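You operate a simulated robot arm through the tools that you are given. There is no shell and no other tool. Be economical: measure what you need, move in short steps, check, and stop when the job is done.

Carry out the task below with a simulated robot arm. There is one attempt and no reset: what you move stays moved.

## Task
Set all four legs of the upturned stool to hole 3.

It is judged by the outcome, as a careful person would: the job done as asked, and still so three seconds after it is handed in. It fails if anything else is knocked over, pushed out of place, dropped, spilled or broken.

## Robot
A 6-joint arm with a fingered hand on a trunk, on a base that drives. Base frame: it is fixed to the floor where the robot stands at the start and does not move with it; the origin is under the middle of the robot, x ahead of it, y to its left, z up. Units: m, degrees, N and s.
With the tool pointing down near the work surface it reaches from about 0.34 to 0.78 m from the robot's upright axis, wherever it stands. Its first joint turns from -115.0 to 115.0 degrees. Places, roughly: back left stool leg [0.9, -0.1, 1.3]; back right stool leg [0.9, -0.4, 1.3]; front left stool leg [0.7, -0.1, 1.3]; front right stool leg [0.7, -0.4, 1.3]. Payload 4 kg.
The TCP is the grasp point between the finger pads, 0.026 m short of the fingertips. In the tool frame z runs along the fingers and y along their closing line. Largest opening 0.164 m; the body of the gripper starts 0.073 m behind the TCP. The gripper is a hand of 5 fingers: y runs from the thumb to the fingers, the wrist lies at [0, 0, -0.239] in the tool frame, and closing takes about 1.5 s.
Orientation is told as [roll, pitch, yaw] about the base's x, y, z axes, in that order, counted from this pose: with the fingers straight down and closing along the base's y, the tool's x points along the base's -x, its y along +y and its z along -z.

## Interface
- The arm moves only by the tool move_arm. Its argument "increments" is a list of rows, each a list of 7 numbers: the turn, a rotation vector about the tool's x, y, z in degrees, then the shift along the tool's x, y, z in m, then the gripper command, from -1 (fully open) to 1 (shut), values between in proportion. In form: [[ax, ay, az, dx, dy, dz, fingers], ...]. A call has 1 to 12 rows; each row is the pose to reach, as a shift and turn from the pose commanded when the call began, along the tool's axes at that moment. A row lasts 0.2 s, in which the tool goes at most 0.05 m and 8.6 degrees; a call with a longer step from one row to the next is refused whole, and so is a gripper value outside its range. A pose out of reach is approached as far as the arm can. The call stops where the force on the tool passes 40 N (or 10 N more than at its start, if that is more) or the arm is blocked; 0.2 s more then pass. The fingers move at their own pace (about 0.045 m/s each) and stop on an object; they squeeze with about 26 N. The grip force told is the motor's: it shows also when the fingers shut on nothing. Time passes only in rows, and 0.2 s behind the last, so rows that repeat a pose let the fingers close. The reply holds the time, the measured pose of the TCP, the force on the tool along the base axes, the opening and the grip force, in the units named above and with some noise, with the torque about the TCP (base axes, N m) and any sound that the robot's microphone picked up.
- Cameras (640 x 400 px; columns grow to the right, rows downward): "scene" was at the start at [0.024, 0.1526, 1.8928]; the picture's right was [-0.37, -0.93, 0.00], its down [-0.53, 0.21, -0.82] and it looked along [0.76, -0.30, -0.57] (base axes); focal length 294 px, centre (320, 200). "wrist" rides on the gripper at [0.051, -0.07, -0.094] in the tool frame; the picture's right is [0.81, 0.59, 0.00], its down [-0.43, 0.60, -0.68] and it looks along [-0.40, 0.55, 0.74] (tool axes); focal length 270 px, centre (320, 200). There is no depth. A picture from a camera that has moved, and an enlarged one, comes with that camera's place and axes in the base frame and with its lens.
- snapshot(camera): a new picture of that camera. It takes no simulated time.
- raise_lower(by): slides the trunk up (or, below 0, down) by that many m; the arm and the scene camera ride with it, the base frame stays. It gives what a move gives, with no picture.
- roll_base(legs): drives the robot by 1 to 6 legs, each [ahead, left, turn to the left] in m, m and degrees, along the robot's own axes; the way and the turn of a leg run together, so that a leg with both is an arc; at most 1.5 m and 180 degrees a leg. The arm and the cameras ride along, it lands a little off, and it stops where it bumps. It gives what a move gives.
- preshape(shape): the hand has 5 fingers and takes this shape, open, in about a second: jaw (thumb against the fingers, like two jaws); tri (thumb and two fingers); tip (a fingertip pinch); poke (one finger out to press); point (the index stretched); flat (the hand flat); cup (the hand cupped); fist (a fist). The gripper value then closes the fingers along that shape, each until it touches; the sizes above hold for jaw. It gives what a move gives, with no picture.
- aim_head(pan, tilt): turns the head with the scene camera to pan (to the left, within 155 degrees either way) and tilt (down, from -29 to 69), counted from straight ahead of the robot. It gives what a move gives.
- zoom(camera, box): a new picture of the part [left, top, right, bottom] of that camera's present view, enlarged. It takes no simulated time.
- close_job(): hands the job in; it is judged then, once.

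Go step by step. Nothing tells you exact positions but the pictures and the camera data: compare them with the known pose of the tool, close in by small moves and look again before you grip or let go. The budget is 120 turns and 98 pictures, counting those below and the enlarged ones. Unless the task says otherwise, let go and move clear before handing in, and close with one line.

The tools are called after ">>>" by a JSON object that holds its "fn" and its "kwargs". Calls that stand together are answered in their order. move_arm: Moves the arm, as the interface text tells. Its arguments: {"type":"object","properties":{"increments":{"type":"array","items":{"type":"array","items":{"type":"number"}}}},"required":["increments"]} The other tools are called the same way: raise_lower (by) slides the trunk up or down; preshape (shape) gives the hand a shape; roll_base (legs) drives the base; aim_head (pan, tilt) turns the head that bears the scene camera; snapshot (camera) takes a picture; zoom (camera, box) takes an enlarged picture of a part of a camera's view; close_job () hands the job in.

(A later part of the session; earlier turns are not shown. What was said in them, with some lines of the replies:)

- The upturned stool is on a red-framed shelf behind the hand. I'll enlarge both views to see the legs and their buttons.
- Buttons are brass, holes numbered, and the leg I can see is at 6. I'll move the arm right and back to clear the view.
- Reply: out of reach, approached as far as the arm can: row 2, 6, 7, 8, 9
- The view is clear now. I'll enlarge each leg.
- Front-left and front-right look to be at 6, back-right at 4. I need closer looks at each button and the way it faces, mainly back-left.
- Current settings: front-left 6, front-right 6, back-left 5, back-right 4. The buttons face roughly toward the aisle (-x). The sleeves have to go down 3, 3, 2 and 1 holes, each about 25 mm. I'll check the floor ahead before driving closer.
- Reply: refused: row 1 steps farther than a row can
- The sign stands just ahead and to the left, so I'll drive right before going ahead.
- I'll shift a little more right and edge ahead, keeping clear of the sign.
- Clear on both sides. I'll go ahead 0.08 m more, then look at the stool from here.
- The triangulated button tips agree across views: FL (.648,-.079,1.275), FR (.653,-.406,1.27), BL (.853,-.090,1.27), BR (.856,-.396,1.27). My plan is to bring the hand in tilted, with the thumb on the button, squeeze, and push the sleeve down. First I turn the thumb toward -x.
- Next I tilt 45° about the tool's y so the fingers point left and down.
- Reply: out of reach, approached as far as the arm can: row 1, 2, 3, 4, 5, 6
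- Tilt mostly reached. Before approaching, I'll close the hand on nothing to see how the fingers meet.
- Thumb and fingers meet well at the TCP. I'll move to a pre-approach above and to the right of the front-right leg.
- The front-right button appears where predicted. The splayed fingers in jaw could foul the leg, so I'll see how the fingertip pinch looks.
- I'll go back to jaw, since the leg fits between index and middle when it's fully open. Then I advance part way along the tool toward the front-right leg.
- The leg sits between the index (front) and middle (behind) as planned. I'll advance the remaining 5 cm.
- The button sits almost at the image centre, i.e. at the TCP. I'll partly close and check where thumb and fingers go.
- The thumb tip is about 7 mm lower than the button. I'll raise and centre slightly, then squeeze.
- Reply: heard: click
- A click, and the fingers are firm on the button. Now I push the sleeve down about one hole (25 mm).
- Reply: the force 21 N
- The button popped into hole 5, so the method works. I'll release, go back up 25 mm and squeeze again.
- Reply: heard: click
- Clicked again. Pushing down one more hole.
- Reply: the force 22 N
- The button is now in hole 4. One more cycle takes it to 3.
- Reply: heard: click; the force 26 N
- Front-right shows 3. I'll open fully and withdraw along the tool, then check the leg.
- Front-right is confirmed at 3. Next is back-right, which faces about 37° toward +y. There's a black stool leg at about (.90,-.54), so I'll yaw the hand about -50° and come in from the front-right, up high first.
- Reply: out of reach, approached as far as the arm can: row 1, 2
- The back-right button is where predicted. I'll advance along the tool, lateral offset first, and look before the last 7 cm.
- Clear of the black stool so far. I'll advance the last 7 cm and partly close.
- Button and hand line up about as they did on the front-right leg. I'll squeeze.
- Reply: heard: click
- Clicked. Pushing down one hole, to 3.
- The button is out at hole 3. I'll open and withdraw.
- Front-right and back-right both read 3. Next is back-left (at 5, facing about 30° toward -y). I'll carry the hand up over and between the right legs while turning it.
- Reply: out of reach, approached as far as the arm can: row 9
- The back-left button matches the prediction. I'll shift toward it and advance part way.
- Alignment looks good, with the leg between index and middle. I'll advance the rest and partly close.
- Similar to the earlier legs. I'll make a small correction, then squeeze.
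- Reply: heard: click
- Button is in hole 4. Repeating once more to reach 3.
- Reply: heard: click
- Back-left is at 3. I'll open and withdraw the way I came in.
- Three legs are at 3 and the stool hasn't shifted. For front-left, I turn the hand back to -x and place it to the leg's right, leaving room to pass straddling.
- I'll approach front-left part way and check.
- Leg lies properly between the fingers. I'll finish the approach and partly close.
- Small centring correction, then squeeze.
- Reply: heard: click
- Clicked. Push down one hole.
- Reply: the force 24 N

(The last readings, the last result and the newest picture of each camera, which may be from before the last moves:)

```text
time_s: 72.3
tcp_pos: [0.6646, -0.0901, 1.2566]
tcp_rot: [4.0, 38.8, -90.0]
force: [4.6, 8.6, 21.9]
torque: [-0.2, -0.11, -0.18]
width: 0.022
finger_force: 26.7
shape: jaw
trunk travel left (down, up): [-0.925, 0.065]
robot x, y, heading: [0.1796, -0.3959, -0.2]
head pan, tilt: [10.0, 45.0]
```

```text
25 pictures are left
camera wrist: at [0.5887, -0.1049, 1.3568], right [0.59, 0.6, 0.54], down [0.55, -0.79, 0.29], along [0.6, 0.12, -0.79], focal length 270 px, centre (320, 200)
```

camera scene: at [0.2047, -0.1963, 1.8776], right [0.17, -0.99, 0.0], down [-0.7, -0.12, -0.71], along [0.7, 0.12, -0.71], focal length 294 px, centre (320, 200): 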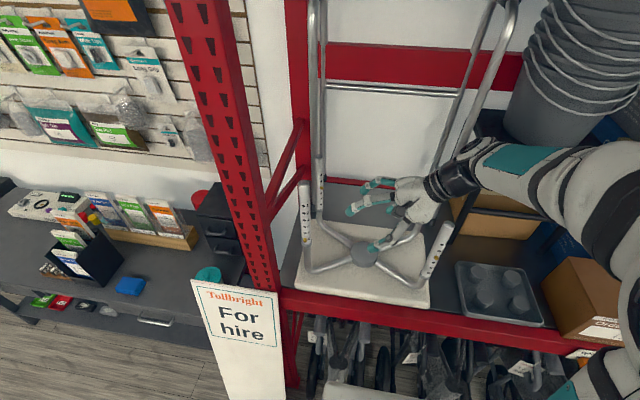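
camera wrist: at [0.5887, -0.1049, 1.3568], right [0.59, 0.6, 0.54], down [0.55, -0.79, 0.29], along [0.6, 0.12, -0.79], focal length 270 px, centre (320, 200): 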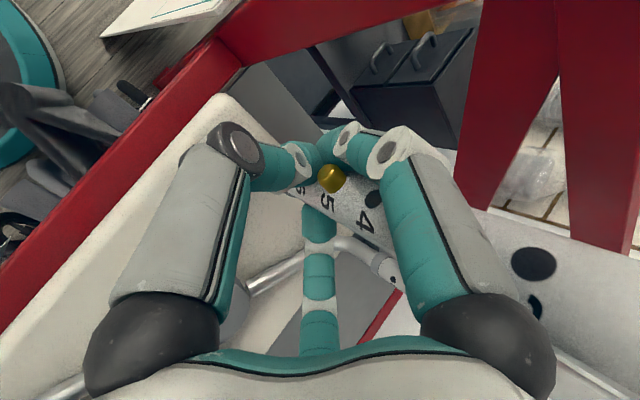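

At 5 now. Next cycle.

>>> {"fn": "move_arm", "kwargs": {"increments": [[0, 0, 0, 0, 0, 0, 0.2], [0, 0, 0, 0, 0, 0, 0.2], [0, 0, 0, 0, 0, 0, 0.2], [0, 0, 0, 0.008, 0.0006, -0.0097, 0.2], [0, 0, 0, 0.016, 0.0012, -0.0194, 0.2], [0, 0, 0, 0.016, 0.0012, -0.0194, 0.6], [0, 0, 0, 0.016, 0.0012, -0.0194, 1], [0, 0, 0, 0.016, 0.0012, -0.0194, 1], [0, 0, 0, 0.016, 0.0012, -0.0194, 1], [0, 0, 0, 0.016, 0.0012, -0.0194, 1], [0, 0, 0, 0.016, 0.0012, -0.0194, 1]]}}

>>> {"fn": "move_arm", "kwargs": {"increments": [[0, 0, 0, -0.004, 0, 0.005, 1], [0, 0, 0, -0.008, -0.0005, 0.01, 1], [0, 0, 0, -0.012, -0.001, 0.0147, 1], [0, 0, 0, -0.016, -0.0012, 0.0194, 1], [0, 0, 0, -0.016, -0.0012, 0.0194, 1]]}}

>>> {"fn": "snapshot", "kwargs": {"camera": "wrist"}}

```text
time_s: 74.8
tcp_pos: [0.6652, -0.09, 1.2796]
tcp_rot: [3.7, 38.6, -90.1]
force: [2.4, 4.4, -8.8]
torque: [-0.51, -0.04, -0.06]
width: 0.0229
finger_force: 26.3
shape: jaw
trunk travel left (down, up): [-0.925, 0.065]
robot x, y, heading: [0.181, -0.3927, -0.5]
head pan, tilt: [10.0, 45.0]
heard: click
```

```text
time_s: 76.0
tcp_pos: [0.6632, -0.0914, 1.2566]
tcp_rot: [3.7, 38.7, -90.1]
force: [6.0, 10.2, -2.8]
torque: [-0.3, -0.05, -0.11]
width: 0.0219
finger_force: 26.2
shape: jaw
trunk travel left (down, up): [-0.925, 0.065]
robot x, y, heading: [0.1773, -0.3966, -0.6]
head pan, tilt: [10.0, 45.0]
```

```text
24 pictures are left
camera wrist: at [0.5889, -0.1052, 1.3573], right [0.59, 0.61, 0.53], down [0.55, -0.79, 0.29], along [0.59, 0.12, -0.79], focal length 270 px, centre (320, 200)
```

wrist: 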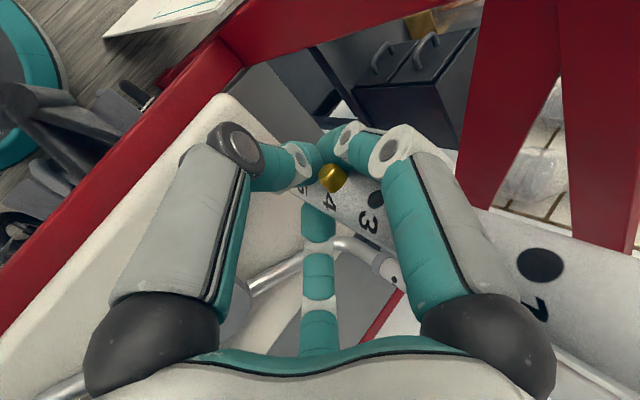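

At 4. Final cycle on this leg.

>>> {"fn": "move_arm", "kwargs": {"increments": [[0, 0, 0, 0, 0, 0, 0.2], [0, 0, 0, 0, 0, 0, 0.2], [0, 0, 0, 0, 0, 0, 0.2], [0, 0, 0, 0.008, 0.0006, -0.0097, 0.2], [0, 0, 0, 0.016, 0.0012, -0.0194, 0.2], [0, 0, 0, 0.016, 0.0012, -0.0194, 0.6], [0, 0, 0, 0.016, 0.0012, -0.0194, 1], [0, 0, 0, 0.016, 0.0012, -0.0194, 1], [0, 0, 0, 0.016, 0.0012, -0.0194, 1], [0, 0, 0, 0.016, 0.0012, -0.0194, 1], [0, 0, 0, 0.016, 0.0012, -0.0194, 1]]}}

>>> {"fn": "move_arm", "kwargs": {"increments": [[0, 0, 0, -0.004, 0, 0.005, 1], [0, 0, 0, -0.008, -0.0005, 0.01, 1], [0, 0, 0, -0.012, -0.001, 0.0147, 1], [0, 0, 0, -0.016, -0.0012, 0.0194, 1], [0, 0, 0, -0.016, -0.0012, 0.0194, 1]]}}

>>> {"fn": "snapshot", "kwargs": {"camera": "wrist"}}

```text
time_s: 78.3
tcp_pos: [0.6631, -0.0904, 1.2815]
tcp_rot: [3.8, 38.7, -90.2]
force: [2.7, 3.3, -10.0]
torque: [-0.58, 0.0, 0.01]
width: 0.022
finger_force: 25.5
shape: jaw
trunk travel left (down, up): [-0.925, 0.065]
robot x, y, heading: [0.1808, -0.3947, -0.5]
head pan, tilt: [10.0, 45.0]
heard: click
```

```text
time_s: 79.5
tcp_pos: [0.6638, -0.0907, 1.2581]
tcp_rot: [4.0, 38.7, -90.2]
force: [4.0, 11.0, 9.5]
torque: [-0.18, -0.03, -0.12]
width: 0.0215
finger_force: 25.8
shape: jaw
trunk travel left (down, up): [-0.925, 0.065]
robot x, y, heading: [0.1813, -0.3942, -0.5]
head pan, tilt: [10.0, 45.0]
```

```text
23 pictures are left
camera wrist: at [0.5877, -0.1058, 1.3582], right [0.59, 0.61, 0.54], down [0.55, -0.79, 0.29], along [0.6, 0.12, -0.79], focal length 270 px, centre (320, 200)
```

wrist: 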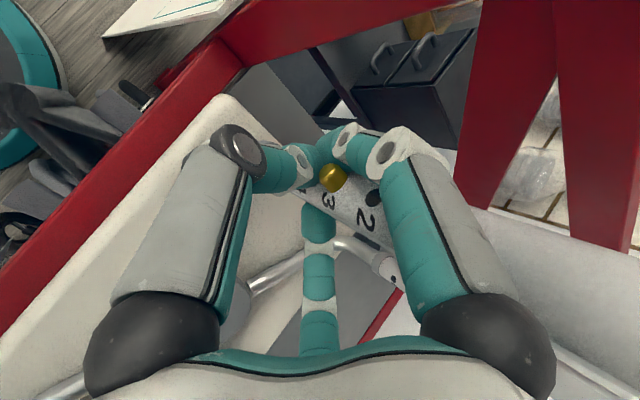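

Front-left shows 3. I'll open and back out along the approach path.

>>> {"fn": "move_arm", "kwargs": {"increments": [[0, 0, 0, 0, 0, 0, 0], [0, 0, 0, 0, 0, 0, -0.5], [0, 0, 0, 0, 0, 0, -0.5], [0, 0, 0, 0, 0, 0, -0.5], [0, 0, 0, 0, 0, 0, -0.5], [0, 0, 0, 0, -0.003, 0, -0.5], [0, 0, 0, -0.005, -0.005, -0.035, -0.6], [0, 0, 0, -0.01, -0.007, -0.07, -0.6], [0, 0, 0, -0.02, -0.009, -0.105, -0.6], [0, 0, 0, -0.03, -0.009, -0.14, -0.6], [0, 0, 0, -0.04, -0.009, -0.18, -0.6]]}}

>>> {"fn": "zoom", "kwargs": {"camera": "scene", "box": [280, 130, 470, 290]}}

>>> {"fn": "snapshot", "kwargs": {"camera": "scene"}}

```text
time_s: 82.0
tcp_pos: [0.6383, -0.2372, 1.3734]
tcp_rot: [3.8, 38.8, -90.0]
force: [0.2, -0.3, 0.2]
torque: [0.02, 0.0, -0.02]
width: 0.1307
finger_force: 0.1
shape: jaw
trunk travel left (down, up): [-0.925, 0.065]
robot x, y, heading: [0.1817, -0.3952, -0.6]
head pan, tilt: [10.0, 45.0]
```

```text
2.50 times, centred on (375, 210) of scene
camera zoom: at [0.2022, -0.1974, 1.8777], right [0.17, -0.99, 0.0], down [-0.7, -0.12, -0.71], along [0.7, 0.12, -0.71], focal length 736 px, centre (182, 175)
```

zoom: 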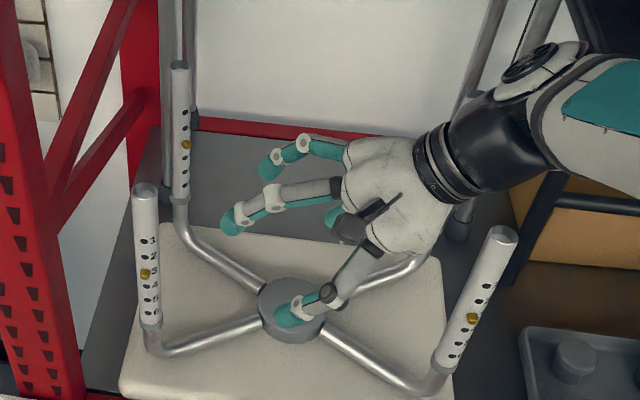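

```text
21 pictures are left
camera scene: at [0.2022, -0.1974, 1.8777], right [0.17, -0.99, 0.0], down [-0.7, -0.12, -0.71], along [0.7, 0.12, -0.71], focal length 294 px, centre (320, 200)
```

scene: 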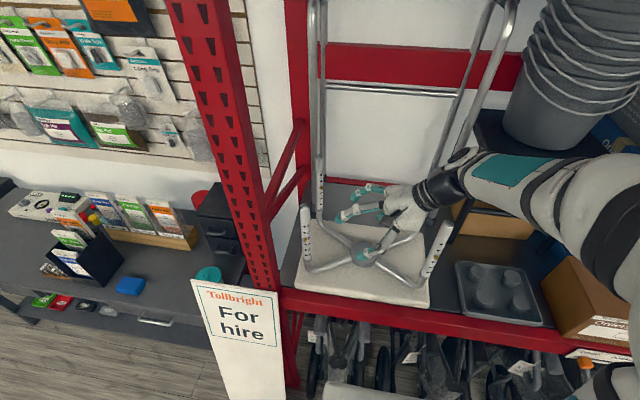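

All four look to be at 3. I'll lift the trunk and back the robot straight out, then verify every leg with nothing in the way.

>>> {"fn": "raise_lower", "kwargs": {"by": 0.06}}

>>> {"fn": "roll_base", "kwargs": {"legs": [[-0.2, 0, 0]]}}

>>> {"fn": "aim_head", "kwargs": {"pan": 5, "tilt": 38}}

>>> {"fn": "snapshot", "kwargs": {"camera": "scene"}}

```text
time_s: 83.0
tcp_pos: [0.6406, -0.2362, 1.4342]
tcp_rot: [3.8, 38.7, -90.1]
force: [0.7, -0.9, -0.1]
torque: [0.04, -0.01, 0.01]
width: 0.1309
finger_force: 0.0
shape: jaw
trunk travel left (down, up): [-0.985, 0.005]
robot x, y, heading: [0.181, -0.3931, -0.2]
head pan, tilt: [10.0, 45.0]
```

```text
time_s: 84.5
tcp_pos: [0.4488, -0.2348, 1.4341]
tcp_rot: [3.8, 38.7, -90.0]
force: [0.4, -0.3, 0.3]
torque: [0.01, -0.03, -0.01]
width: 0.1308
finger_force: 0.0
shape: jaw
trunk travel left (down, up): [-0.985, 0.005]
robot x, y, heading: [-0.0129, -0.3944, -0.2]
head pan, tilt: [10.0, 45.0]
```

```text
time_s: 85.2
tcp_pos: [0.4492, -0.2348, 1.4323]
tcp_rot: [3.9, 38.7, -90.1]
force: [0.0, -0.9, -1.2]
torque: [-0.01, 0.0, 0.03]
width: 0.1308
finger_force: 0.0
shape: jaw
trunk travel left (down, up): [-0.985, 0.005]
robot x, y, heading: [-0.0101, -0.3971, -0.5]
head pan, tilt: [5.0, 38.0]
```

```text
20 pictures are left
camera scene: at [0.018, -0.2015, 1.9478], right [0.08, -1.0, 0.0], down [-0.61, -0.05, -0.79], along [0.79, 0.06, -0.62], focal length 294 px, centre (320, 200)
```

scene: 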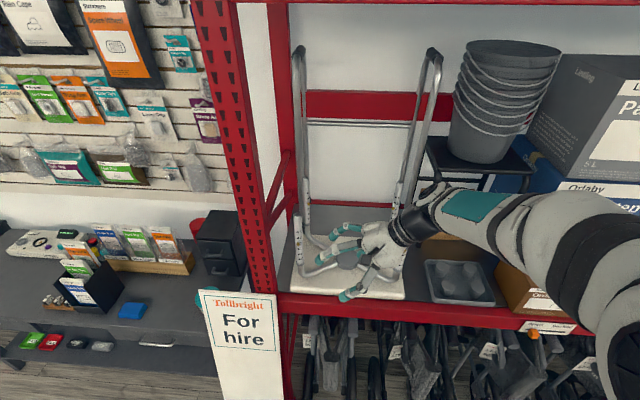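

The arm blocks the view, so I'll drive further right for a clear look.

>>> {"fn": "roll_base", "kwargs": {"legs": [[-0.1, -0.4, 0]]}}

>>> {"fn": "aim_head", "kwargs": {"pan": 28, "tilt": 35}}

>>> {"fn": "snapshot", "kwargs": {"camera": "scene"}}

```text
time_s: 87.7
tcp_pos: [0.3493, -0.6255, 1.434]
tcp_rot: [3.8, 38.7, -89.6]
force: [-0.1, -1.0, 0.5]
torque: [0.0, 0.0, -0.01]
width: 0.1308
finger_force: 0.0
shape: jaw
trunk travel left (down, up): [-0.985, 0.005]
robot x, y, heading: [-0.1127, -0.7888, 0.3]
head pan, tilt: [5.0, 38.0]
```

```text
time_s: 88.6
tcp_pos: [0.3495, -0.6254, 1.4329]
tcp_rot: [3.8, 38.7, -89.5]
force: [-0.2, -0.3, -0.4]
torque: [0.0, -0.04, -0.03]
width: 0.1308
finger_force: 0.2
shape: jaw
trunk travel left (down, up): [-0.985, 0.005]
robot x, y, heading: [-0.1074, -0.7898, 0.1]
head pan, tilt: [28.0, 35.0]
```

```text
19 pictures are left
camera scene: at [-0.0903, -0.5619, 1.9524], right [0.47, -0.88, 0.0], down [-0.51, -0.27, -0.82], along [0.72, 0.39, -0.57], focal length 294 px, centre (320, 200)
```

scene: 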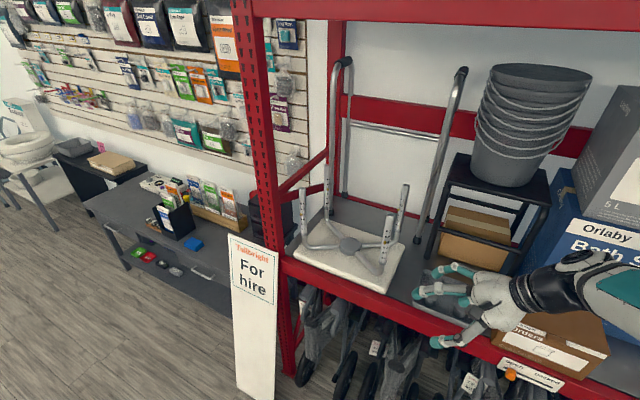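

>>> {"fn": "zoom", "kwargs": {"camera": "scene", "box": [295, 165, 345, 235]}}

>>> {"fn": "zoom", "kwargs": {"camera": "scene", "box": [370, 180, 415, 270]}}

```text
5.71 times, centred on (320, 200) of scene
camera zoom: at [-0.0903, -0.5619, 1.9524], right [0.47, -0.88, 0.0], down [-0.51, -0.27, -0.82], along [0.72, 0.39, -0.57], focal length 1682 px, centre (320, 200)
```

zoom: 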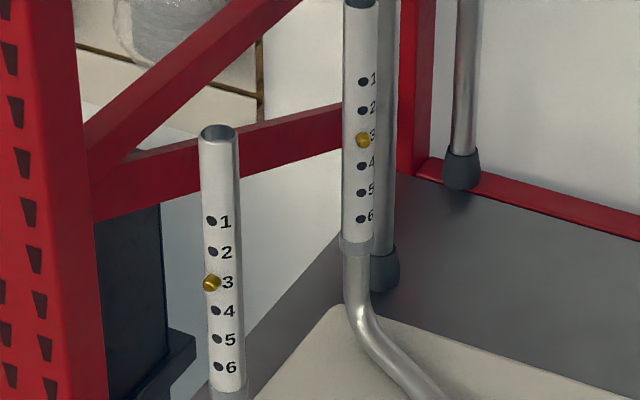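

```text
4.44 times, centred on (392, 225) of scene
camera zoom: at [-0.0903, -0.5619, 1.9524], right [0.47, -0.88, 0.0], down [-0.51, -0.27, -0.82], along [0.72, 0.39, -0.57], focal length 1308 px, centre (-2, 89)
```

zoom: 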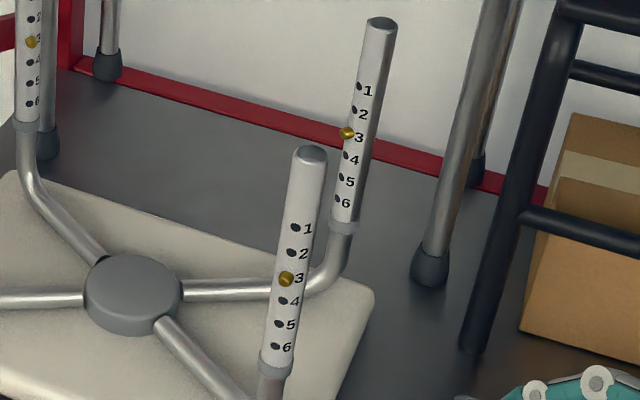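

All four buttons show at hole 3, nothing else has moved, and the hand is clear, so I'm handing in.

>>> {"fn": "close_job", "kwargs": {}}

```text
The job is handed in.
```

All four stool legs are set to hole 3. The last pictures show the button out at hole 3 on each leg, the hand clear, and nothing else visibly disturbed.
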